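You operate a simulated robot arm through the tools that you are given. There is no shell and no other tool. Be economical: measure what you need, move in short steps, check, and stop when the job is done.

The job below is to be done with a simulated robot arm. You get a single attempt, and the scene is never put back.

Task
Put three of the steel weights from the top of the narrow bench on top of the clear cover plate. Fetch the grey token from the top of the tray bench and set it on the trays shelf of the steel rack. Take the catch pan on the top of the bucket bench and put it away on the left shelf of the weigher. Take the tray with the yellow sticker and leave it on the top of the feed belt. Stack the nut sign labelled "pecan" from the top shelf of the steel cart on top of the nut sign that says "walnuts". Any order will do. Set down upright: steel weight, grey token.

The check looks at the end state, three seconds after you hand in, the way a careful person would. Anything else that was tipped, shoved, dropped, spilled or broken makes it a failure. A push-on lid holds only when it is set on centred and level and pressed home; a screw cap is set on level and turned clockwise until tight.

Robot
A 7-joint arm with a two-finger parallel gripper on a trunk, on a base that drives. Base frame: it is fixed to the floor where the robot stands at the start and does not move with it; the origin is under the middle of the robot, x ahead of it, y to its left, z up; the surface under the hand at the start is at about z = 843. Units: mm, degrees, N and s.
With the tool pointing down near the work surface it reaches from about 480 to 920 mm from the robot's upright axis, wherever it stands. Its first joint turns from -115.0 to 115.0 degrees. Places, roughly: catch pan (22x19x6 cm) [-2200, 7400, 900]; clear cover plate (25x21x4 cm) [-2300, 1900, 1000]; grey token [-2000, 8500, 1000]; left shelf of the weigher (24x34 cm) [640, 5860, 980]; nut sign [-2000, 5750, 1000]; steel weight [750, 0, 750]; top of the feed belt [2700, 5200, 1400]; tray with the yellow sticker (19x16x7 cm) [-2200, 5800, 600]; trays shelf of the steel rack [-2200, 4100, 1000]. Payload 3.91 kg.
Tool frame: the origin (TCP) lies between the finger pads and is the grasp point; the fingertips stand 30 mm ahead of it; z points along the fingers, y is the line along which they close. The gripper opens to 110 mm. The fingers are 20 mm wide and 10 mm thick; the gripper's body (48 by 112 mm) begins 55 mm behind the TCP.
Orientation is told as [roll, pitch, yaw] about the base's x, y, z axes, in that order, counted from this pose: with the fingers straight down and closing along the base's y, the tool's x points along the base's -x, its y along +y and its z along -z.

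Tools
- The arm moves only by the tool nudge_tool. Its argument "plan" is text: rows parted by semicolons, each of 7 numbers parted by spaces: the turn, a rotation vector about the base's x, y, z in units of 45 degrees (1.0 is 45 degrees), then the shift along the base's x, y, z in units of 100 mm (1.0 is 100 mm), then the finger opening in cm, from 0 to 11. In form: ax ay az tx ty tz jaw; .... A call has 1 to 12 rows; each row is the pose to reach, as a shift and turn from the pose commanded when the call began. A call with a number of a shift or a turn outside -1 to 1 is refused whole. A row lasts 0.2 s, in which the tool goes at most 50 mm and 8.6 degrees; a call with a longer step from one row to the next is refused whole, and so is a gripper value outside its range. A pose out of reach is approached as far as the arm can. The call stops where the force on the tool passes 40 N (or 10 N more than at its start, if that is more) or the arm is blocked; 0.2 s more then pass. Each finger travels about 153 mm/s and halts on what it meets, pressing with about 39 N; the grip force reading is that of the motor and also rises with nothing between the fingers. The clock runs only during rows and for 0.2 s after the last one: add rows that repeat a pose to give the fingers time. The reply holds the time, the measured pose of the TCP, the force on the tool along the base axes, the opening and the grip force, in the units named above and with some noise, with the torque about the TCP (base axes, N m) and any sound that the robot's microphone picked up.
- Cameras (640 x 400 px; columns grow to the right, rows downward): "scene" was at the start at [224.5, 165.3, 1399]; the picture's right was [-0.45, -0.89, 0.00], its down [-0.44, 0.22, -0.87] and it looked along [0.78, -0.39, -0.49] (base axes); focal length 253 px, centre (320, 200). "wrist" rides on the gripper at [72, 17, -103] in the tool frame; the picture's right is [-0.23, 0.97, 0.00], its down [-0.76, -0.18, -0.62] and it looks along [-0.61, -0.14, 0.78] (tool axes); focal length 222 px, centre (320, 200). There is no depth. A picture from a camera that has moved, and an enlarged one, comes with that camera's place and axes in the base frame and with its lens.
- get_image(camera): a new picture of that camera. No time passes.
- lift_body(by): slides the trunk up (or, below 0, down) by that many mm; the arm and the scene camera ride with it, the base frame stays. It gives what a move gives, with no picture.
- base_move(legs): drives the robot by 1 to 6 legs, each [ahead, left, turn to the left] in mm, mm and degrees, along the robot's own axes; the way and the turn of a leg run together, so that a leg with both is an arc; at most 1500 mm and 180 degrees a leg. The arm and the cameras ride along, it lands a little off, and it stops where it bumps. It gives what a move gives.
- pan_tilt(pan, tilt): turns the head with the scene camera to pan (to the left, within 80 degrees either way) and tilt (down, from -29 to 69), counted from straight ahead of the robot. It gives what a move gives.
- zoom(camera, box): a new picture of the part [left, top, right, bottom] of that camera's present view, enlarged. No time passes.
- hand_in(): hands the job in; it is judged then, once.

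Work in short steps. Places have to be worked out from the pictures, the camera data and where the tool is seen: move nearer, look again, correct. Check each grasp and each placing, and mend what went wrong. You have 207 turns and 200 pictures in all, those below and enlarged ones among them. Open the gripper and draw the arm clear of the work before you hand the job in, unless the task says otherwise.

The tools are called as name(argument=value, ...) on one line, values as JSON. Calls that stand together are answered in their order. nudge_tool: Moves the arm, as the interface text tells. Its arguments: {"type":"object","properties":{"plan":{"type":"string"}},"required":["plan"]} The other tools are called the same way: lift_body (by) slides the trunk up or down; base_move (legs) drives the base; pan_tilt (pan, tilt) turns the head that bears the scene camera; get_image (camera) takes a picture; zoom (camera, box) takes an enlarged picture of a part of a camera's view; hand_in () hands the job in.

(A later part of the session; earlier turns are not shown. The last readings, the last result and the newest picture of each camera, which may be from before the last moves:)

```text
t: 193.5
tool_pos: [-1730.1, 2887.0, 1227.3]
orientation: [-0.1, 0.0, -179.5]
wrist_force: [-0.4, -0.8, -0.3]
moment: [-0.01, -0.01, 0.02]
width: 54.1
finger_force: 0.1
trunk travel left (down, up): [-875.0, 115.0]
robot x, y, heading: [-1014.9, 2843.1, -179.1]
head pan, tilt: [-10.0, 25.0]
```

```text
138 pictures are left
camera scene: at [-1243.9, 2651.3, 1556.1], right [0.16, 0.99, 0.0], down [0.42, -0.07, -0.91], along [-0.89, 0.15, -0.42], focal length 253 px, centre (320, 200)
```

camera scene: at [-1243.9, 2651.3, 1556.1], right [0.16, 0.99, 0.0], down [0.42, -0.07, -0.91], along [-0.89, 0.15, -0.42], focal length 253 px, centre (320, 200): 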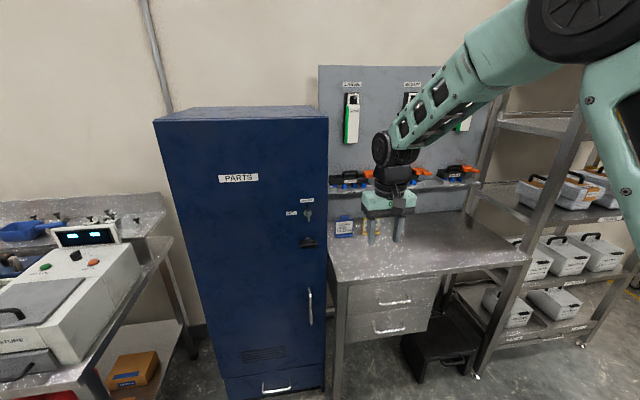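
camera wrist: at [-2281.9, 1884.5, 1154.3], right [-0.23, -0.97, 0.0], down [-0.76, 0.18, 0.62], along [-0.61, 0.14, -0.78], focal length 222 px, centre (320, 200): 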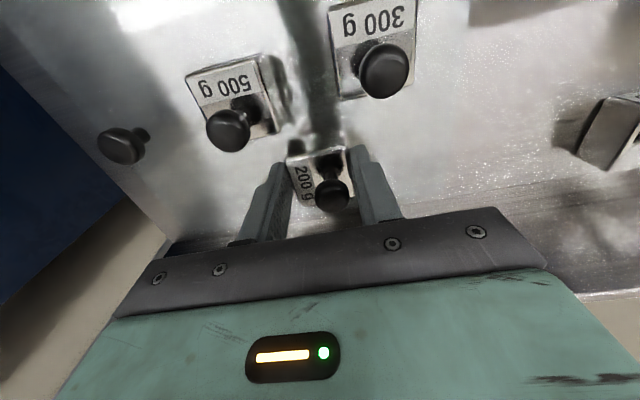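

The lane seems clear. I turn to face +y to view the path with the hose.

base_move(legs=[[0, 0, -90]])

get_image(camera="scene")

```text
t: 197.7
tool_pos: [-975.7, 3557.6, 1226.7]
orientation: [0.0, 0.0, 90.9]
wrist_force: [1.1, -0.1, 0.4]
moment: [0.02, -0.02, 0.02]
width: 53.9
finger_force: 0.2
trunk travel left (down, up): [-875.0, 115.0]
robot x, y, heading: [-1012.8, 2843.8, 91.1]
head pan, tilt: [-10.0, 25.0]
```

```text
137 pictures are left
camera scene: at [-1206.7, 3071.9, 1556.1], right [0.99, -0.15, 0.0], down [-0.07, -0.42, -0.91], along [0.14, 0.9, -0.42], focal length 253 px, centre (320, 200)
```

scene: 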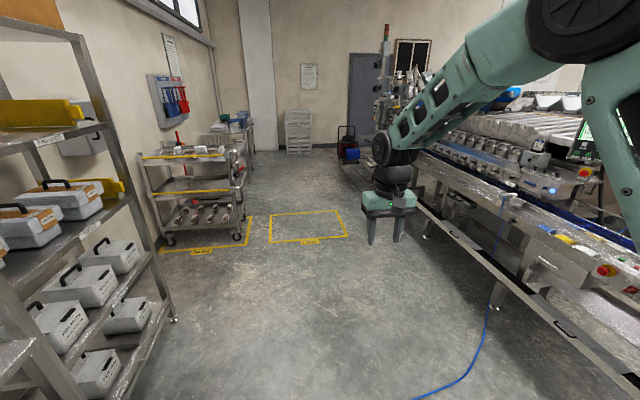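

The cart is at x≈-1750 front, y≈5450–6100. I drive 2000 forward along the lane and look.

base_move(legs=[[1000, 0, 0], [1000, 0, -1]])

pan_tilt(pan=45, tilt=28)

get_image(camera="scene")

```text
t: 207.6
tool_pos: [-1042.2, 5555.4, 1226.8]
orientation: [-0.1, 0.1, 91.5]
wrist_force: [-0.8, -0.4, 0.3]
moment: [-0.01, 0.01, 0.03]
width: 53.9
finger_force: 0.0
trunk travel left (down, up): [-875.0, 115.0]
robot x, y, heading: [-1073.9, 4839.0, 91.5]
head pan, tilt: [-10.0, 25.0]
```

```text
t: 208.9
tool_pos: [-1042.0, 5554.1, 1228.9]
orientation: [0.0, 0.0, 91.6]
wrist_force: [-0.1, 0.1, -0.4]
moment: [0.01, -0.02, 0.05]
width: 53.9
finger_force: 0.1
trunk travel left (down, up): [-875.0, 115.0]
robot x, y, heading: [-1071.0, 4839.4, 91.7]
head pan, tilt: [45.0, 28.0]
```

```text
136 pictures are left
camera scene: at [-1346.6, 5038.7, 1551.3], right [0.69, 0.73, 0.0], down [0.34, -0.32, -0.88], along [-0.64, 0.61, -0.47], focal length 253 px, centre (320, 200)
```

scene: 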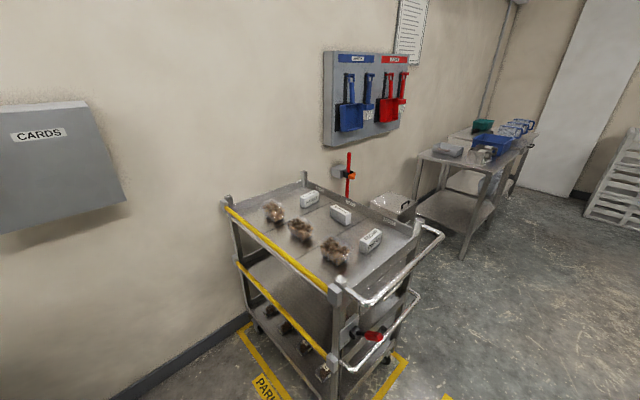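

zoom(camera="scene", box=[240, 170, 432, 290])

zoom(camera="scene", box=[400, 110, 560, 210])

zoom(camera="scene", box=[230, 270, 422, 390])

```text
3.33 times, centred on (336, 230) of scene
camera zoom: at [-1346.6, 5038.7, 1551.3], right [0.69, 0.73, 0.0], down [0.34, -0.32, -0.88], along [-0.64, 0.61, -0.47], focal length 843 px, centre (267, 100)
```

zoom: 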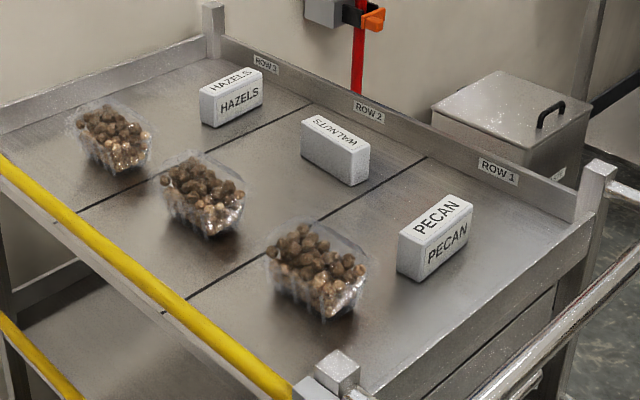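

```text
4.00 times, centred on (480, 160) of scene
camera zoom: at [-1346.6, 5038.7, 1551.3], right [0.69, 0.73, 0.0], down [0.34, -0.32, -0.88], along [-0.64, 0.61, -0.47], focal length 1011 px, centre (-320, 360)
```

zoom: 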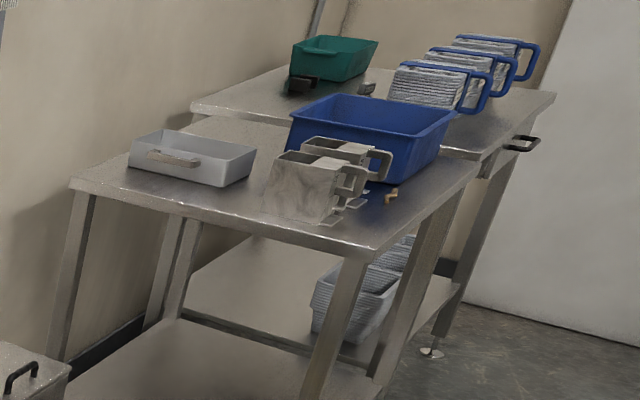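

```text
3.33 times, centred on (326, 330) of scene
camera zoom: at [-1346.6, 5038.7, 1551.3], right [0.69, 0.73, 0.0], down [0.34, -0.32, -0.88], along [-0.64, 0.61, -0.47], focal length 843 px, centre (300, -233)
```

zoom: 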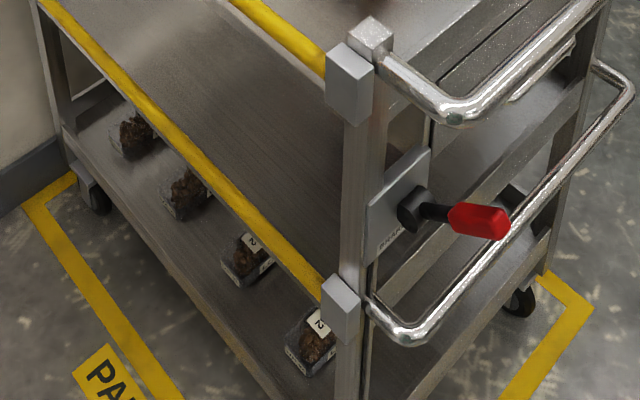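

The signs HAZELS, WALNUTS and PECAN stand on the cart's top shelf; pecan near (-1800,5770), walnuts near (-2020,5800) turned 90°. I drive to the handle side at about (-1250, 5800) facing -x.

base_move(legs=[[950, 0, 0], [0, 0, 88.4], [130, 0, 0]])

pan_tilt(pan=-10, tilt=40)

get_image(camera="scene")

get_image(camera="wrist")

```text
t: 218.5
tool_pos: [-1948.0, 5805.2, 1226.8]
orientation: [-0.2, 0.1, -178.8]
wrist_force: [0.3, 0.2, -0.2]
moment: [0.04, 0.02, 0.0]
width: 53.9
finger_force: 0.1
trunk travel left (down, up): [-875.0, 115.0]
robot x, y, heading: [-1233.0, 5769.2, -178.7]
head pan, tilt: [45.0, 28.0]
```

```text
t: 219.7
tool_pos: [-1948.7, 5805.8, 1227.7]
orientation: [-0.1, 0.0, -178.7]
wrist_force: [0.3, -0.3, 0.2]
moment: [0.0, 0.02, 0.0]
width: 54.2
finger_force: 0.0
trunk travel left (down, up): [-875.0, 115.0]
robot x, y, heading: [-1230.8, 5766.4, -178.5]
head pan, tilt: [-10.0, 40.0]
```

```text
132 pictures are left
camera scene: at [-1452.9, 5574.6, 1532.7], right [0.15, 0.99, 0.0], down [0.64, -0.1, -0.77], along [-0.76, 0.11, -0.64], focal length 253 px, centre (320, 200)
```

scene: 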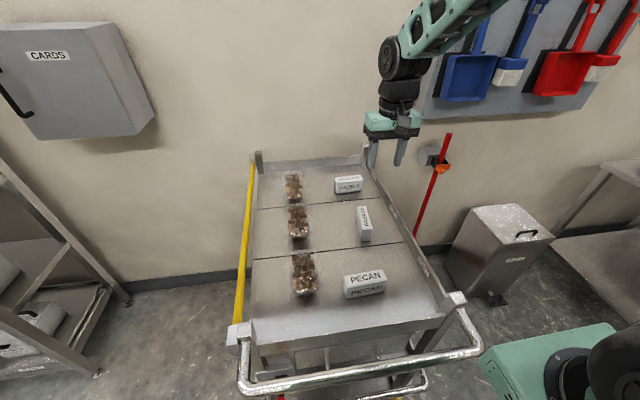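

```text
131 pictures are left
camera wrist: at [-1876.3, 5788.6, 1330.3], right [-0.21, -0.98, 0.0], down [-0.77, 0.16, 0.62], along [-0.61, 0.13, -0.78], focal length 222 px, centre (320, 200)
```

wrist: 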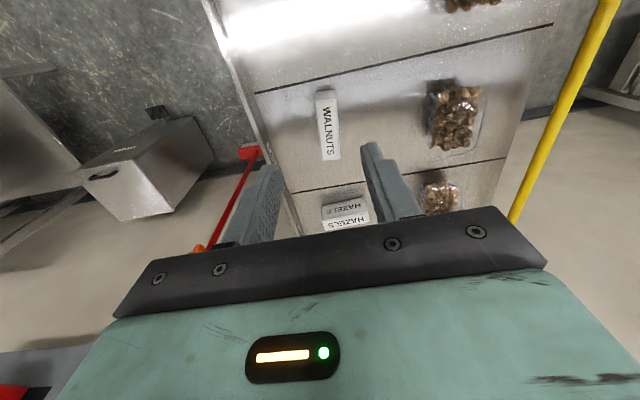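

Triangulation puts walnuts at (-2015, 5802, top 942, long axis x) and pecan at about (-1818, 5740, top ≈942, long axis y). I go above pecan while turning the gripper -90° so it closes along x.

nudge_tool(plan="0 0 -0.17 0.2 -0.1 0 7; 0 0 -0.34 0.4 -0.2 0 7; 0 0 -0.5 0.6 -0.3 0 7; 0 0 -0.67 0.8 -0.4 0 7; 0 0 -0.84 1 -0.5 0 7; 0 0 -1 1 -0.65 0 7")

nudge_tool(plan="0 0 -0.17 0.15 0 0 7; 0 0 -0.34 0.3 0 0 7; 0 0 -0.5 0.3 0 -0.3 7; 0 0 -0.67 0.3 0 -0.6 7; 0 0 -0.84 0.3 0 -0.9 7; 0 0 -1 0.3 0 -1 7; 0 0 -1 0.3 0 -1 7")

get_image(camera="wrist")

get_image(camera="scene")

```text
t: 221.1
tool_pos: [-1847.2, 5739.7, 1228.6]
orientation: [-0.1, -0.1, 136.1]
wrist_force: [0.3, 0.4, -0.2]
moment: [-0.03, -0.01, -0.01]
width: 70.0
finger_force: 0.0
trunk travel left (down, up): [-875.0, 115.0]
robot x, y, heading: [-1232.2, 5766.3, -178.9]
head pan, tilt: [-10.0, 40.0]
```

```text
t: 222.7
tool_pos: [-1817.8, 5740.8, 1123.6]
orientation: [-0.2, 0.1, 91.2]
wrist_force: [-0.7, -0.3, -0.2]
moment: [-0.02, 0.02, -0.01]
width: 70.1
finger_force: 0.0
trunk travel left (down, up): [-875.0, 115.0]
robot x, y, heading: [-1233.1, 5771.9, -178.6]
head pan, tilt: [-10.0, 40.0]
```

```text
130 pictures are left
camera wrist: at [-1834.7, 5666.6, 1227.5], right [-0.98, 0.21, 0.0], down [0.16, 0.76, 0.62], along [0.13, 0.61, -0.78], focal length 222 px, centre (320, 200)
```

wrist: 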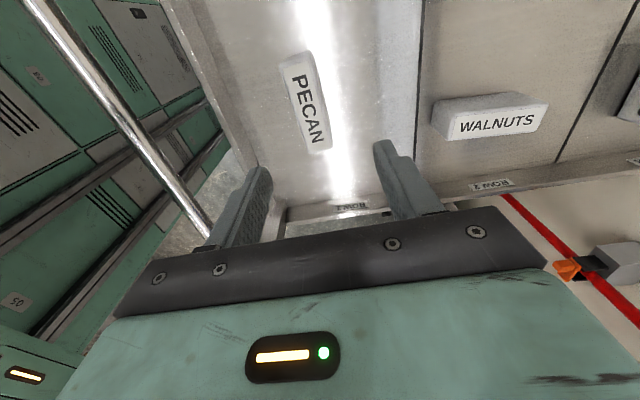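

```text
129 pictures are left
camera scene: at [-1452.9, 5574.7, 1532.7], right [0.15, 0.99, 0.0], down [0.64, -0.1, -0.77], along [-0.76, 0.12, -0.64], focal length 253 px, centre (320, 200)
```

scene: 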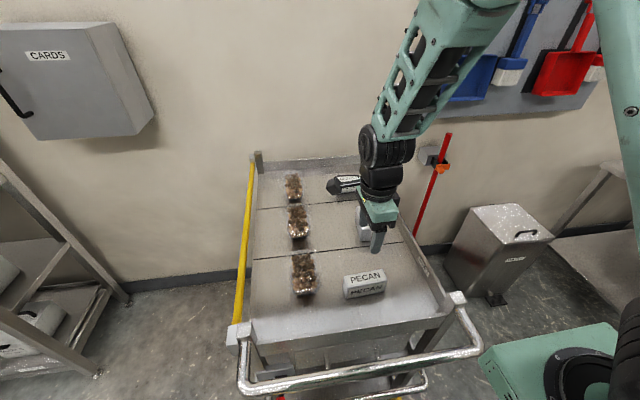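

Pecan centre ≈(-1806, 5740), top ≈950, along y within ~2°. I lower to ~1000 first and verify.

nudge_tool(plan="0 0 0 0.12 0 -0.4 7; 0 0 0 0.12 0 -0.8 7; 0 0 0 0.12 0 -1 7; 0 0 0 0.12 0 -1 7")

nudge_tool(plan="0 0 0 0 0 -0.25 7; 0 0 0 0 0 -0.25 7")

get_image(camera="wrist")

zoom(camera="scene", box=[300, 220, 428, 300])

```text
t: 223.7
tool_pos: [-1804.7, 5739.0, 1027.1]
orientation: [-0.1, 0.0, 91.2]
wrist_force: [0.2, 0.2, -0.3]
moment: [0.0, -0.03, -0.02]
width: 70.2
finger_force: 0.0
trunk travel left (down, up): [-875.0, 115.0]
robot x, y, heading: [-1232.8, 5771.9, -178.6]
head pan, tilt: [-10.0, 40.0]
```

```text
t: 224.3
tool_pos: [-1806.8, 5740.6, 1000.0]
orientation: [-0.1, 0.1, 91.2]
wrist_force: [-0.5, -0.4, -1.4]
moment: [-0.02, -0.01, -0.01]
width: 70.0
finger_force: 0.0
trunk travel left (down, up): [-875.0, 115.0]
robot x, y, heading: [-1236.1, 5770.2, -178.4]
head pan, tilt: [-10.0, 40.0]
```

```text
128 pictures are left
camera wrist: at [-1823.3, 5665.9, 1104.2], right [-0.98, 0.21, 0.0], down [0.16, 0.77, 0.62], along [0.13, 0.61, -0.78], focal length 222 px, centre (320, 200)
```

wrist: 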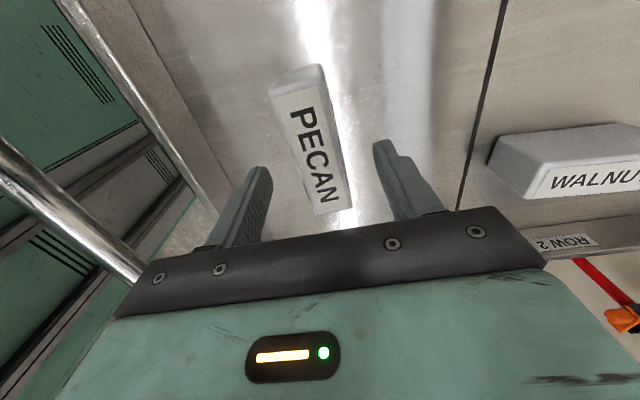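

```text
5.00 times, centred on (364, 260) of scene
camera zoom: at [-1452.8, 5574.7, 1532.7], right [0.15, 0.99, 0.0], down [0.64, -0.1, -0.77], along [-0.76, 0.11, -0.64], focal length 1264 px, centre (100, -100)
```

zoom: 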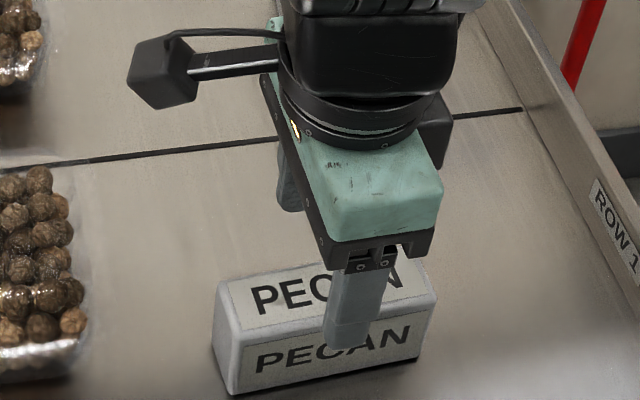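

The sign lies centred at about (-1804, 5748), 32 mm wide. I shift 8 mm in y, descend to ~941, and close.

nudge_tool(plan="0 0 0 0.02 0.08 -0.2 7; 0 0 0 0.02 0.08 -0.4 7; 0 0 0 0.02 0.08 -0.52 7; 0 0 0 0.02 0.08 -0.58 7; 0 0 0 0.02 0.08 -0.58 5; 0 0 0 0.02 0.08 -0.58 3; 0 0 0 0.02 0.08 -0.58 1; 0 0 0 0.02 0.08 -0.58 1; 0 0 0 0.02 0.08 -0.58 1")

get_image(camera="wrist")

zoom(camera="scene", box=[300, 220, 428, 300])

```text
t: 226.3
tool_pos: [-1804.4, 5747.6, 941.3]
orientation: [-0.1, -0.1, 91.2]
wrist_force: [-0.5, -0.1, -0.3]
moment: [0.0, -0.02, 0.01]
width: 35.4
finger_force: 39.3
trunk travel left (down, up): [-875.0, 115.0]
robot x, y, heading: [-1231.9, 5773.3, -178.9]
head pan, tilt: [-10.0, 40.0]
```

```text
126 pictures are left
camera wrist: at [-1821.2, 5674.3, 1046.4], right [-0.98, 0.21, 0.0], down [0.16, 0.77, 0.62], along [0.13, 0.61, -0.78], focal length 222 px, centre (320, 200)
```

wrist: 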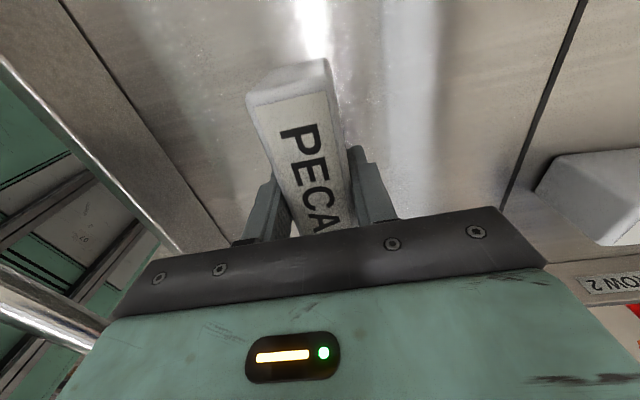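

```text
5.00 times, centred on (364, 260) of scene
camera zoom: at [-1452.9, 5574.7, 1532.7], right [0.15, 0.99, 0.0], down [0.64, -0.1, -0.77], along [-0.76, 0.11, -0.64], focal length 1264 px, centre (100, -100)
```

zoom: 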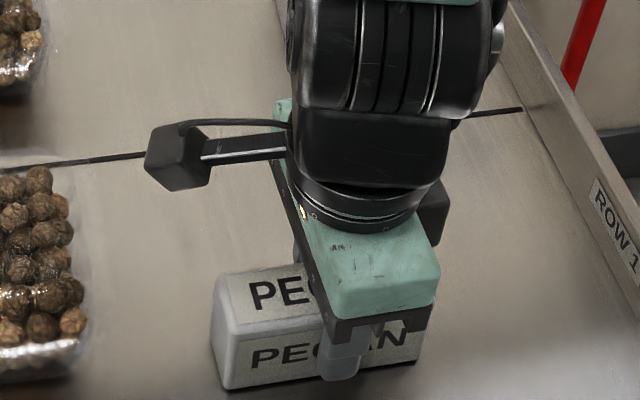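

Gripped (35 mm). I lift, rotate +90° back, and move over walnuts.

nudge_tool(plan="0 0 0 0 0 0.1 1; 0 0 0 0 0 0.3 1; 0 0 0 0 0 0.6 1; 0 0 0 0 0 1 1; 0 0 0.17 0 0 1 1; 0 0 0.34 0 0 1 1; 0 0 0.5 0 0 1 1; 0 0 0.67 0 0 1 1; 0 0 0.84 0 0 1 1; 0 0 1 0 0 1 1")

nudge_tool(plan="0 0 0.17 -0.2 0 0.1 1; 0 0 0.34 -0.4 0.1 0.2 1; 0 0 0.5 -0.6 0.2 0.2 1; 0 0 0.67 -0.8 0.3 0.2 1; 0 0 0.84 -1 0.4 0.2 1; 0 0 1 -1 0.5 0.2 1; 0 0 1 -1 0.5 0.2 1")

get_image(camera="wrist")

get_image(camera="scene")

```text
t: 228.5
tool_pos: [-1804.0, 5746.5, 1044.2]
orientation: [-0.1, 0.1, 136.3]
wrist_force: [-0.1, 0.0, -1.6]
moment: [0.01, 0.03, -0.02]
width: 35.5
finger_force: 39.6
trunk travel left (down, up): [-875.0, 115.0]
robot x, y, heading: [-1233.9, 5770.6, -178.5]
head pan, tilt: [-10.0, 40.0]
```

```text
t: 230.1
tool_pos: [-1905.1, 5798.3, 1065.4]
orientation: [-0.1, -0.1, -178.7]
wrist_force: [-0.1, 0.5, -0.8]
moment: [0.03, 0.0, 0.01]
width: 35.3
finger_force: 38.7
trunk travel left (down, up): [-875.0, 115.0]
robot x, y, heading: [-1229.5, 5768.4, -178.7]
head pan, tilt: [-10.0, 40.0]
```

```text
124 pictures are left
camera wrist: at [-1833.5, 5782.8, 1168.9], right [-0.2, -0.98, 0.0], down [-0.77, 0.16, 0.62], along [-0.61, 0.13, -0.78], focal length 222 px, centre (320, 200)
```

wrist: 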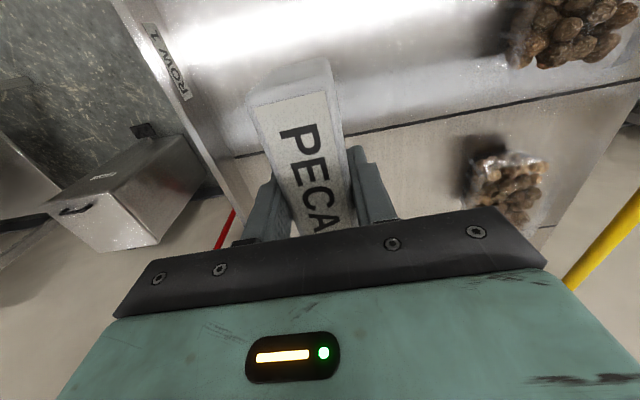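

```text
123 pictures are left
camera scene: at [-1453.0, 5574.7, 1532.7], right [0.15, 0.99, 0.0], down [0.64, -0.1, -0.77], along [-0.76, 0.12, -0.64], focal length 253 px, centre (320, 200)
```

scene: 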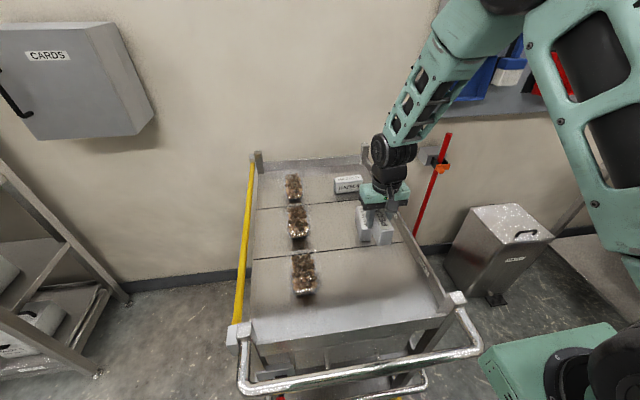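

Walnuts is centred near (-2020, 5804), perhaps yawed ~5°. I move above it (still 75 mm clear) and compare the two blocks.

nudge_tool(plan="0 0 0 -0.3 0.02 0 1; 0 0 0 -0.6 0.04 0 1; 0 0 0 -0.9 0.06 0 1; 0 0 0 -1 0.06 0 1; 0 0 0 -1 0.06 0 1")

zoom(camera="scene", box=[310, 160, 438, 240])

zoom(camera="wrist", box=[200, 0, 440, 150])

```text
t: 231.3
tool_pos: [-2003.6, 5803.3, 1064.7]
orientation: [-0.1, 0.0, -178.8]
wrist_force: [0.1, -0.1, -1.7]
moment: [-0.03, 0.02, 0.04]
width: 35.6
finger_force: 39.2
trunk travel left (down, up): [-875.0, 115.0]
robot x, y, heading: [-1232.8, 5769.5, -178.5]
head pan, tilt: [-10.0, 40.0]
```

```text
5.00 times, centred on (374, 200) of scene
camera zoom: at [-1453.0, 5574.7, 1532.7], right [0.15, 0.99, 0.0], down [0.64, -0.1, -0.77], along [-0.76, 0.11, -0.64], focal length 1264 px, centre (50, 200)
```

zoom: 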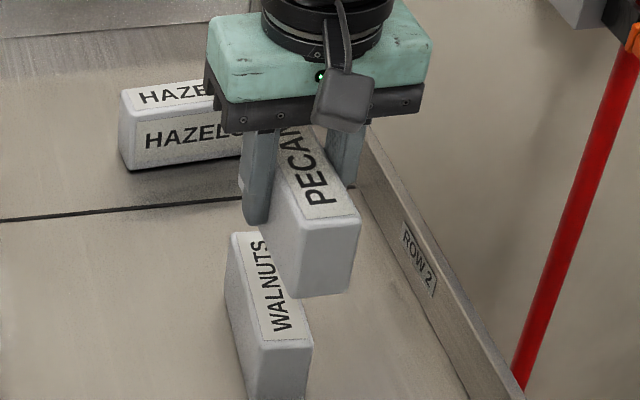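

```text
2.67 times, centred on (320, 75) of wrist
camera zoom: at [-1931.6, 5787.3, 1167.1], right [-0.21, -0.98, 0.0], down [-0.77, 0.16, 0.62], along [-0.61, 0.13, -0.78], focal length 592 px, centre (320, 533)
```

zoom: 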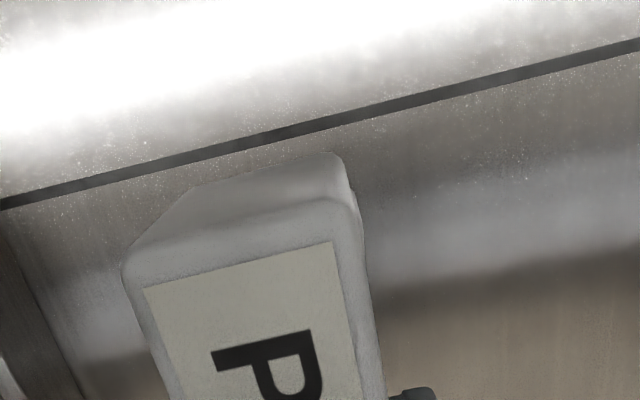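

Relative geometry: walnuts' near end is ~27 mm nearer -x and yawed ~6–7° from the held pecan. I correct x by -23 mm, rotate -7°, lower to ~1008, and look.

nudge_tool(plan="0 0 -0.08 -0.12 0.01 0 1; 0 0 -0.15 -0.23 0.02 0 1; 0 0 -0.15 -0.23 0.02 -0.3 1; 0 0 -0.15 -0.23 0.02 -0.56 1; 0 0 -0.15 -0.23 0.02 -0.56 1")

zoom(camera="scene", box=[310, 170, 438, 250])

get_image(camera="wrist")

```text
t: 232.5
tool_pos: [-2028.0, 5805.2, 1007.1]
orientation: [-0.1, -0.1, 174.5]
wrist_force: [-0.7, 0.3, -1.1]
moment: [0.03, 0.01, -0.01]
width: 35.2
finger_force: 39.1
trunk travel left (down, up): [-875.0, 115.0]
robot x, y, heading: [-1232.8, 5770.9, -178.6]
head pan, tilt: [-10.0, 40.0]
```

```text
5.00 times, centred on (374, 210) of scene
camera zoom: at [-1453.0, 5574.7, 1532.7], right [0.15, 0.99, 0.0], down [0.64, -0.1, -0.77], along [-0.76, 0.11, -0.64], focal length 1264 px, centre (50, 150)
```

zoom: 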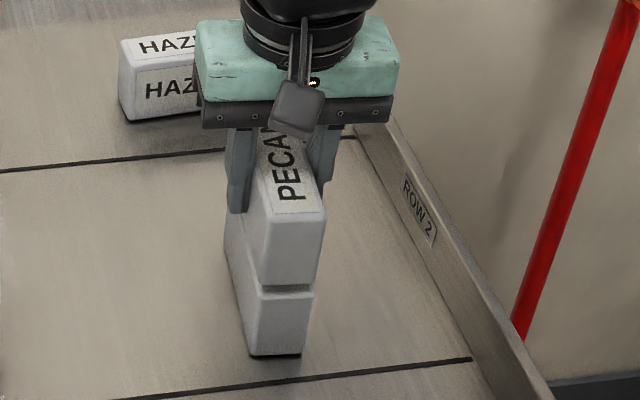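

```text
119 pictures are left
camera wrist: at [-1958.3, 5781.0, 1110.8], right [-0.32, -0.95, 0.0], down [-0.74, 0.25, 0.62], along [-0.59, 0.2, -0.78], focal length 222 px, centre (320, 200)
```

wrist: 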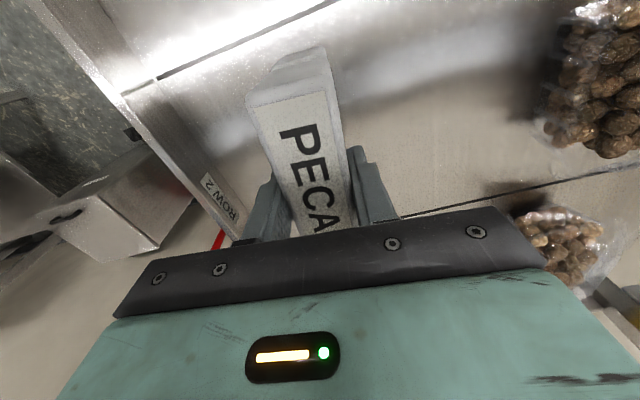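

Nearly aligned; pecan looks ~8 mm too near. I shift -7 mm in x, -2 mm in y, lower 10 mm and look.

nudge_tool(plan="0 0 0 -0.07 -0.02 -0.05 1; 0 0 0 -0.07 -0.02 -0.1 1; 0 0 0 -0.07 -0.02 -0.1 1")

zoom(camera="scene", box=[334, 190, 398, 230])

```text
t: 233.3
tool_pos: [-2033.1, 5804.0, 1000.9]
orientation: [0.1, -0.3, 174.4]
wrist_force: [1.6, 1.4, 26.4]
moment: [-0.03, -0.71, -0.06]
width: 35.3
finger_force: 39.0
trunk travel left (down, up): [-875.0, 115.0]
robot x, y, heading: [-1233.5, 5768.8, -178.4]
head pan, tilt: [-10.0, 40.0]
```

```text
10.00 times, centred on (366, 210) of scene
camera zoom: at [-1451.5, 5574.7, 1533.4], right [0.15, 0.99, 0.0], down [0.63, -0.1, -0.77], along [-0.76, 0.12, -0.64], focal length 2528 px, centre (-140, 100)
```

zoom: 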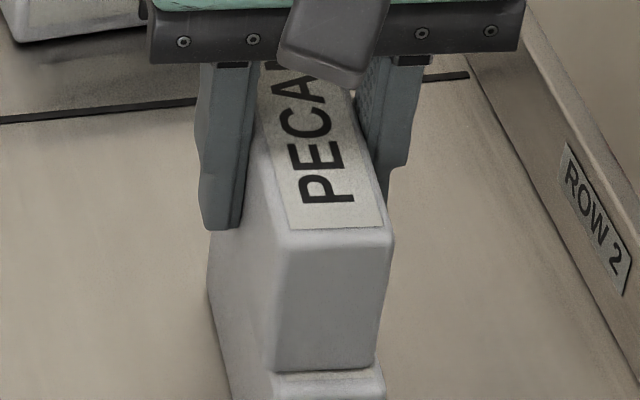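

Contact, and alignment is good within ~2 mm. I relieve the press, open gently, and rise.

nudge_tool(plan="0 0 0 0 0 0.03 1; 0 0 0 0 0 0.03 1; 0 0 0 0 0 0.03 4.2; 0 0 0 0 0 0.03 5; 0 0 0 0 0 0.03 5.5; 0 0 0 0 0 0.2 5.5; 0 0 0 0 0 0.6 5.5; 0 0 0 0 0 1 5.5; 0 0 0 0 0 1 5.5")

zoom(camera="scene", box=[310, 150, 438, 230])

get_image(camera="wrist")

```text
t: 235.3
tool_pos: [-2033.4, 5804.0, 1098.2]
orientation: [-0.1, 0.0, 174.5]
wrist_force: [0.4, 0.0, -1.0]
moment: [-0.03, 0.01, 0.01]
width: 54.8
finger_force: 0.1
trunk travel left (down, up): [-875.0, 115.0]
robot x, y, heading: [-1231.7, 5765.8, -178.3]
head pan, tilt: [-10.0, 40.0]
```

```text
5.00 times, centred on (374, 190) of scene
camera zoom: at [-1452.8, 5574.7, 1532.7], right [0.15, 0.99, 0.0], down [0.64, -0.1, -0.77], along [-0.76, 0.12, -0.64], focal length 1264 px, centre (50, 250)
```

zoom: 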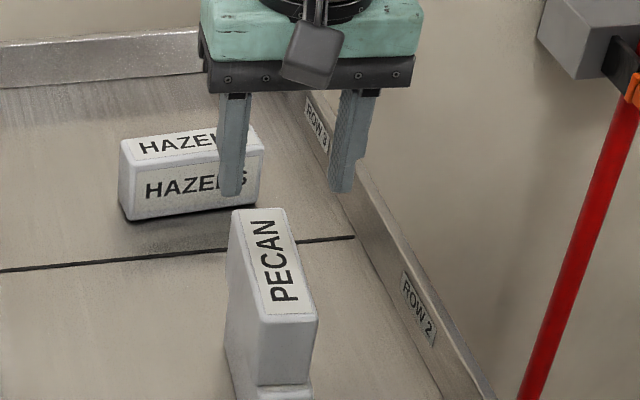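

```text
116 pictures are left
camera wrist: at [-1963.6, 5778.8, 1202.0], right [-0.32, -0.95, 0.0], down [-0.74, 0.25, 0.62], along [-0.59, 0.2, -0.78], focal length 222 px, centre (320, 200)
```

wrist: 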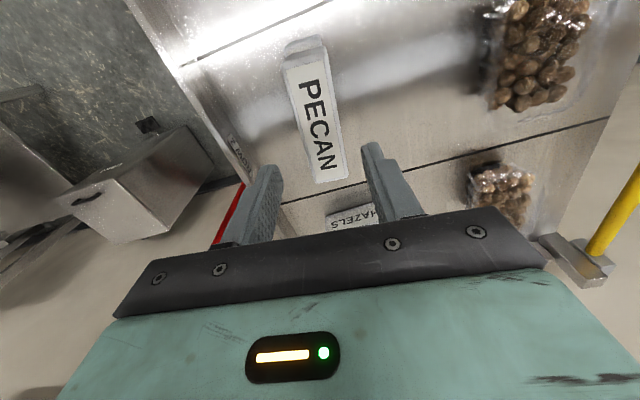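

The pecan sign sits on walnuts. Now to find the yellow-sticker tray (≈(-2200,5800,600), likely the cart's middle shelf): I raise the arm, back off, lower the trunk and look.

nudge_tool(plan="0 0 0.05 0 0 0.4 5.5; 0 0 0.1 0 0 0.8 5.5; 0 0 0.15 0.3 0 1 5.5; 0 0 0.15 0.7 0 1 5.5; 0 0 0.15 1 0 1 5.5")

nudge_tool(plan="0 0 0 0.4 0 0.2 5.5; 0 0 0 0.8 0 0.4 5.5; 0 0 0 1 0 0.7 5.5; 0 0 0 1 0 1 5.5")

base_move(legs=[[-250, 0, 0]])

lift_body(by=-450)

pan_tilt(pan=-10, tilt=28)

get_image(camera="scene")

```text
t: 236.5
tool_pos: [-1934.0, 5805.8, 1198.2]
orientation: [-0.1, 0.0, -178.6]
wrist_force: [-0.1, -0.1, -0.1]
moment: [0.0, -0.03, -0.03]
width: 55.1
finger_force: 0.1
trunk travel left (down, up): [-875.0, 115.0]
robot x, y, heading: [-1230.4, 5769.8, -178.6]
head pan, tilt: [-10.0, 40.0]
```

```text
t: 237.5
tool_pos: [-1834.4, 5806.2, 1298.6]
orientation: [-0.1, -0.1, -178.7]
wrist_force: [-0.4, 0.8, 0.9]
moment: [-0.01, -0.04, -0.01]
width: 54.9
finger_force: 0.0
trunk travel left (down, up): [-875.0, 115.0]
robot x, y, heading: [-1230.4, 5767.5, -178.8]
head pan, tilt: [-10.0, 40.0]
```

```text
t: 239.3
tool_pos: [-1585.6, 5812.5, 1297.9]
orientation: [0.0, 0.0, -178.6]
wrist_force: [0.2, 0.3, -0.2]
moment: [0.0, -0.02, -0.02]
width: 55.1
finger_force: 0.0
trunk travel left (down, up): [-875.0, 115.0]
robot x, y, heading: [-984.9, 5774.4, -178.6]
head pan, tilt: [-10.0, 40.0]
```

```text
refused: -450 is not a number from -400 to 400
```

```text
t: 240.1
tool_pos: [-1584.9, 5812.3, 1299.3]
orientation: [0.0, 0.0, -178.6]
wrist_force: [-0.4, 0.1, 0.1]
moment: [0.01, -0.01, -0.02]
width: 54.9
finger_force: 0.0
trunk travel left (down, up): [-875.0, 115.0]
robot x, y, heading: [-981.9, 5773.8, -178.8]
head pan, tilt: [-10.0, 28.0]
```

```text
115 pictures are left
camera scene: at [-1208.8, 5581.4, 1551.2], right [0.15, 0.99, 0.0], down [0.46, -0.07, -0.88], along [-0.87, 0.13, -0.47], focal length 253 px, centre (320, 200)
```

scene: 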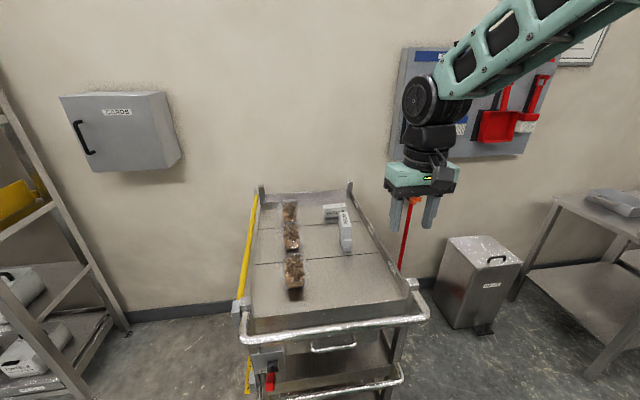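

base_move(legs=[[-250, 0, 0]])

lift_body(by=-400)

lift_body(by=-200)

pan_tilt(pan=0, tilt=10)

get_image(camera="scene")

```text
t: 241.9
tool_pos: [-1330.9, 5820.1, 1298.5]
orientation: [-0.1, 0.0, -178.8]
wrist_force: [-0.6, -0.1, -0.1]
moment: [-0.01, 0.0, -0.03]
width: 54.9
finger_force: 0.0
trunk travel left (down, up): [-875.0, 115.0]
robot x, y, heading: [-730.6, 5779.6, -178.8]
head pan, tilt: [-10.0, 28.0]
```

```text
t: 245.8
tool_pos: [-1330.5, 5820.9, 899.2]
orientation: [-0.1, -0.1, -179.0]
wrist_force: [0.0, -0.5, 0.3]
moment: [0.03, 0.0, -0.01]
width: 55.2
finger_force: 0.0
trunk travel left (down, up): [-475.0, 515.0]
robot x, y, heading: [-730.6, 5782.9, -178.6]
head pan, tilt: [-10.0, 28.0]
```

```text
t: 247.9
tool_pos: [-1330.1, 5821.2, 698.1]
orientation: [-0.1, -0.1, -178.9]
wrist_force: [-0.4, -0.2, 0.0]
moment: [-0.03, 0.01, -0.06]
width: 54.9
finger_force: 0.1
trunk travel left (down, up): [-275.0, 715.0]
robot x, y, heading: [-729.0, 5779.3, -178.8]
head pan, tilt: [-10.0, 28.0]
```

```text
t: 248.7
tool_pos: [-1331.8, 5820.4, 698.8]
orientation: [-0.1, -0.1, -178.8]
wrist_force: [-0.3, 0.0, -0.1]
moment: [0.01, 0.02, -0.02]
width: 55.0
finger_force: 0.0
trunk travel left (down, up): [-275.0, 715.0]
robot x, y, heading: [-727.4, 5783.7, -178.8]
head pan, tilt: [0.0, 10.0]
```

```text
114 pictures are left
camera scene: at [-959.3, 5572.4, 980.4], right [-0.02, 1.0, 0.0], down [0.17, 0.0, -0.98], along [-0.98, -0.02, -0.17], focal length 253 px, centre (320, 200)
```

scene: 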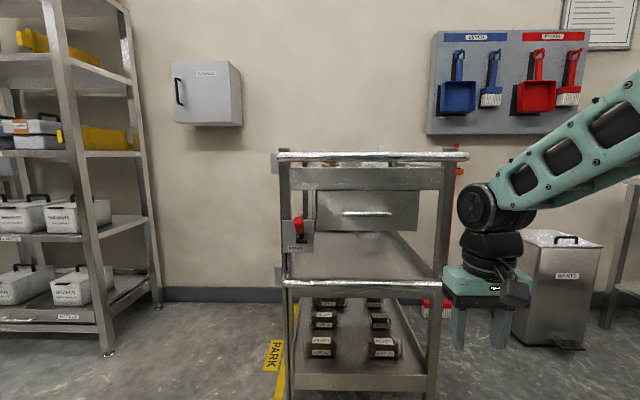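

The back of the middle shelf is hidden by the drawer. I lower further to look under it.

lift_body(by=-250)

zoom(camera="scene", box=[240, 60, 496, 220])

```text
t: 251.3
tool_pos: [-1331.3, 5820.4, 449.7]
orientation: [-0.1, -0.1, -178.9]
wrist_force: [0.0, -0.5, 0.7]
moment: [0.03, -0.03, 0.03]
width: 54.8
finger_force: 0.1
trunk travel left (down, up): [-25.0, 965.0]
robot x, y, heading: [-730.5, 5779.2, -178.9]
head pan, tilt: [0.0, 10.0]
```

```text
2.50 times, centred on (368, 140) of scene
camera zoom: at [-959.2, 5572.4, 730.5], right [-0.02, 1.0, 0.0], down [0.17, 0.0, -0.98], along [-0.98, -0.02, -0.17], focal length 632 px, centre (200, 350)
```

zoom: 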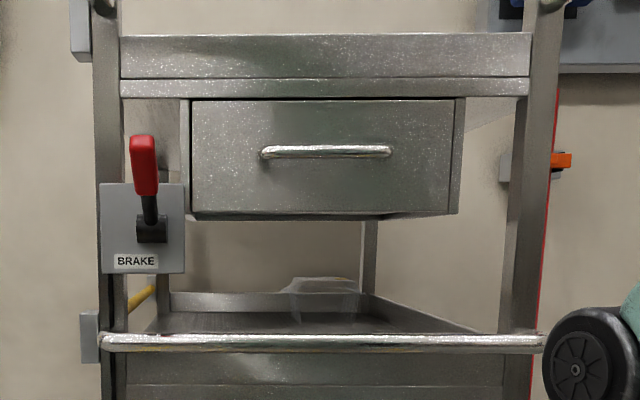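

A transparent tray stands at the back of the middle shelf. I zoom for the sticker.

zoom(camera="scene", box=[320, 150, 416, 210])

```text
6.67 times, centred on (368, 180) of scene
camera zoom: at [-959.2, 5572.4, 730.5], right [-0.02, 1.0, 0.0], down [0.17, 0.0, -0.98], along [-0.98, -0.02, -0.17], focal length 1686 px, centre (0, 333)
```

zoom: 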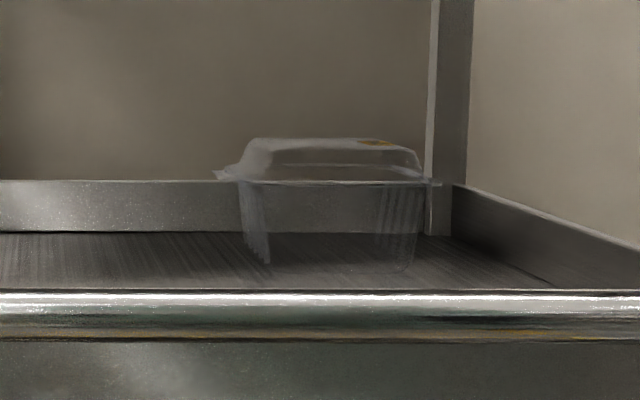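

A clear clamshell with a yellow sticker sits at about (-2200, 5785), shelf z≈575. The approach must come from the open -y side (gap to the rack). I move there and look.

base_move(legs=[[0, 800, -1], [250, 0, 0]])

lift_body(by=100)

pan_tilt(pan=-25, tilt=12)

get_image(camera="scene")

```text
t: 257.0
tool_pos: [-1580.6, 5043.4, 449.3]
orientation: [-0.1, 0.0, 179.3]
wrist_force: [0.1, -1.1, 0.5]
moment: [-0.04, -0.01, -0.02]
width: 55.1
finger_force: 0.0
trunk travel left (down, up): [-25.0, 965.0]
robot x, y, heading: [-982.9, 4983.5, 179.4]
head pan, tilt: [0.0, 10.0]
```

```text
t: 258.4
tool_pos: [-1580.8, 5041.9, 549.6]
orientation: [-0.1, 0.0, 179.2]
wrist_force: [0.5, 1.3, 0.0]
moment: [0.03, -0.04, -0.01]
width: 54.9
finger_force: 0.1
trunk travel left (down, up): [-125.0, 865.0]
robot x, y, heading: [-982.3, 4981.5, 179.3]
head pan, tilt: [0.0, 10.0]
```

```text
t: 259.2
tool_pos: [-1581.0, 5042.6, 549.6]
orientation: [-0.1, 0.0, 179.3]
wrist_force: [0.0, -0.2, 0.4]
moment: [0.0, -0.02, 0.0]
width: 55.1
finger_force: 0.0
trunk travel left (down, up): [-125.0, 865.0]
robot x, y, heading: [-980.5, 4983.4, 179.5]
head pan, tilt: [-25.0, 12.0]
```

```text
111 pictures are left
camera scene: at [-1207.9, 4822.3, 827.2], right [0.43, 0.9, 0.0], down [0.19, -0.09, -0.98], along [-0.88, 0.42, -0.21], focal length 253 px, centre (320, 200)
```

scene: 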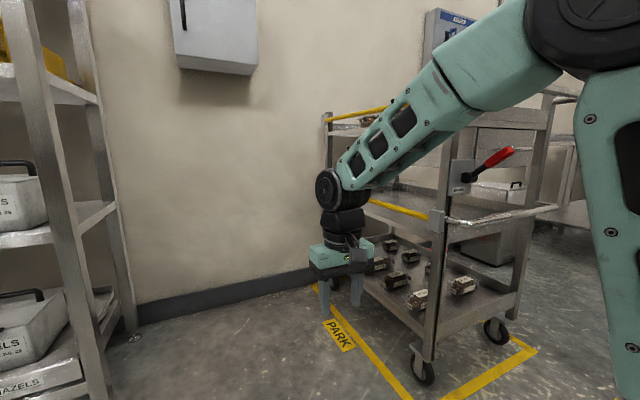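

The arm blocks the view; I turn the base left 45° and pan the head right to look past it.

base_move(legs=[[0, 0, 45]])

pan_tilt(pan=-78, tilt=10)

get_image(camera="scene")

```text
t: 261.7
tool_pos: [-1450.3, 4606.6, 549.2]
orientation: [-0.1, 0.0, -136.3]
wrist_force: [0.5, -0.5, -0.6]
moment: [0.0, 0.02, 0.0]
width: 55.0
finger_force: 0.0
trunk travel left (down, up): [-125.0, 865.0]
robot x, y, heading: [-983.3, 4986.2, -135.9]
head pan, tilt: [-25.0, 12.0]
```

```text
t: 262.9
tool_pos: [-1450.2, 4605.5, 550.0]
orientation: [-0.1, 0.0, -136.2]
wrist_force: [0.8, 0.4, -0.2]
moment: [0.01, -0.02, 0.03]
width: 54.9
finger_force: 0.1
trunk travel left (down, up): [-125.0, 865.0]
robot x, y, heading: [-979.3, 4984.1, -136.2]
head pan, tilt: [-78.0, 10.0]
```

```text
110 pictures are left
camera scene: at [-1017.1, 4791.6, 830.4], right [0.56, 0.83, 0.0], down [0.14, -0.1, -0.98], along [-0.82, 0.55, -0.17], focal length 253 px, centre (320, 200)
```

scene: 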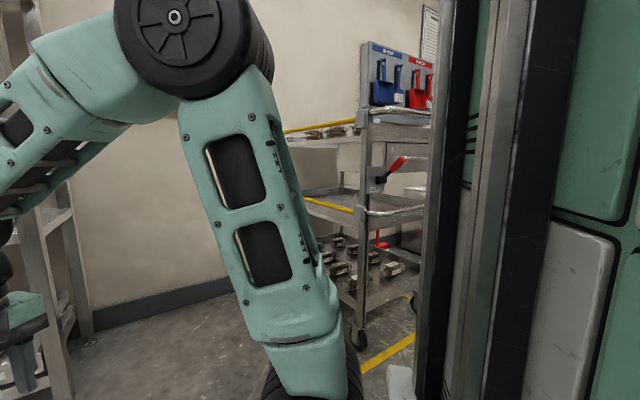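

base_move(legs=[[0, 0, -134], [0, 350, 0]])

pan_tilt(pan=45, tilt=12)

get_image(camera="scene")

```text
t: 270.6
tool_pos: [-1309.0, 5571.3, 549.6]
orientation: [0.0, 0.0, 92.4]
wrist_force: [-0.2, -0.3, -0.2]
moment: [0.0, 0.02, -0.02]
width: 55.2
finger_force: 0.0
trunk travel left (down, up): [-125.0, 865.0]
robot x, y, heading: [-1340.5, 4968.8, 92.5]
head pan, tilt: [-78.0, 10.0]
```

```text
t: 272.6
tool_pos: [-1308.1, 5570.8, 550.0]
orientation: [-0.1, 0.0, 92.4]
wrist_force: [-0.3, -0.1, 0.6]
moment: [0.02, 0.0, 0.04]
width: 54.9
finger_force: 0.0
trunk travel left (down, up): [-125.0, 865.0]
robot x, y, heading: [-1332.7, 4972.0, 92.5]
head pan, tilt: [45.0, 12.0]
```

```text
109 pictures are left
camera scene: at [-1612.2, 5165.5, 827.2], right [0.68, 0.74, 0.0], down [0.15, -0.14, -0.98], along [-0.72, 0.66, -0.21], focal length 253 px, centre (320, 200)
```

scene: 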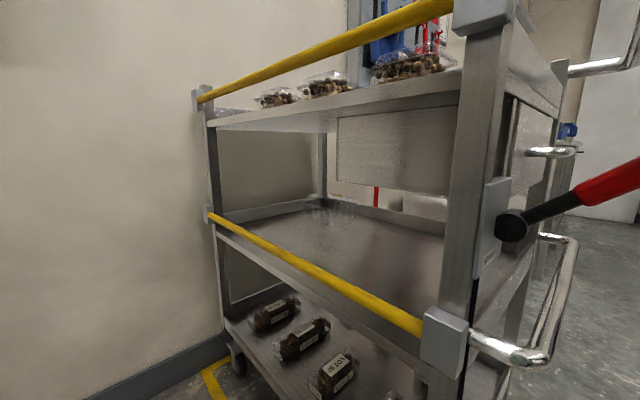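

zoom(camera="scene", box=[200, 130, 440, 280])

zoom(camera="scene", box=[280, 170, 360, 220])

```text
2.67 times, centred on (320, 205) of scene
camera zoom: at [-1612.2, 5165.5, 827.2], right [0.68, 0.74, 0.0], down [0.15, -0.14, -0.98], along [-0.72, 0.66, -0.21], focal length 674 px, centre (320, 187)
```

zoom: 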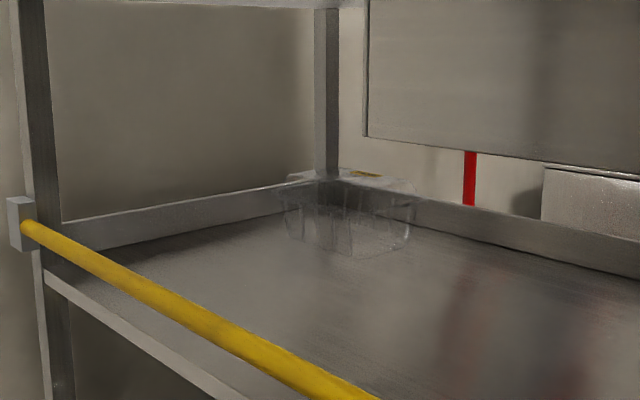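

```text
8.00 times, centred on (320, 195) of scene
camera zoom: at [-1612.2, 5165.5, 827.2], right [0.68, 0.74, 0.0], down [0.15, -0.14, -0.98], along [-0.72, 0.66, -0.21], focal length 2023 px, centre (320, 240)
```

zoom: 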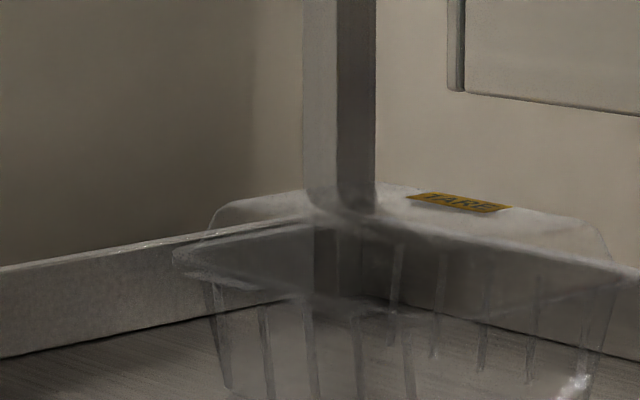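

The tray ("TARE" sticker) is in the far corner at about (-2204, 5780), shelf z≈575, flange ≈635, yellow bar z≈615 at y≈5430, top shelf underside ≈865. A near-horizontal reach from the gap, gripping the flange with vertically closing fingers, is the way. I first stage the base at about (-1600, 4665) heading 118°.

base_move(legs=[[-295, 277, 0], [0, 0, 25.5]])

nudge_tool(plan="0 0 0.17 0 0 0 5; 0 0 0.34 0 0 0 5; 0 0 0.5 0 0 0 5; 0 0 0.67 0 0 0 5; 0 0 0.84 0 0 0 5; 0 0 1 0 0 0 5")

nudge_tool(plan="0 0 0.17 0 0 0 5; 0 0 0.34 0 0 0 5; 0 0 0.5 0 0 0 5; 0 0 0.67 0 0 0 5; 0 0 0.84 0 0 0 5; 0 0 1 0 0 0 5; 0 0 1 0 0 0 5")

```text
t: 276.5
tool_pos: [-1838.3, 5210.2, 549.9]
orientation: [-0.1, 0.0, 118.4]
wrist_force: [0.3, 0.3, 0.0]
moment: [0.03, 0.0, 0.01]
width: 54.8
finger_force: 0.1
trunk travel left (down, up): [-125.0, 865.0]
robot x, y, heading: [-1598.9, 4654.5, 118.6]
head pan, tilt: [45.0, 12.0]
```

```text
t: 277.9
tool_pos: [-1837.5, 5210.8, 550.4]
orientation: [-0.1, 0.0, 163.6]
wrist_force: [-0.2, -0.6, -0.3]
moment: [0.04, -0.01, -0.02]
width: 49.8
finger_force: 0.2
trunk travel left (down, up): [-125.0, 865.0]
robot x, y, heading: [-1597.6, 4659.8, 118.7]
head pan, tilt: [45.0, 12.0]
```

```text
t: 279.5
tool_pos: [-1838.5, 5210.4, 549.2]
orientation: [-0.1, 0.0, -151.4]
wrist_force: [0.4, -0.2, -0.3]
moment: [0.03, 0.02, 0.02]
width: 49.9
finger_force: 0.0
trunk travel left (down, up): [-125.0, 865.0]
robot x, y, heading: [-1596.0, 4660.6, 118.9]
head pan, tilt: [45.0, 12.0]
```

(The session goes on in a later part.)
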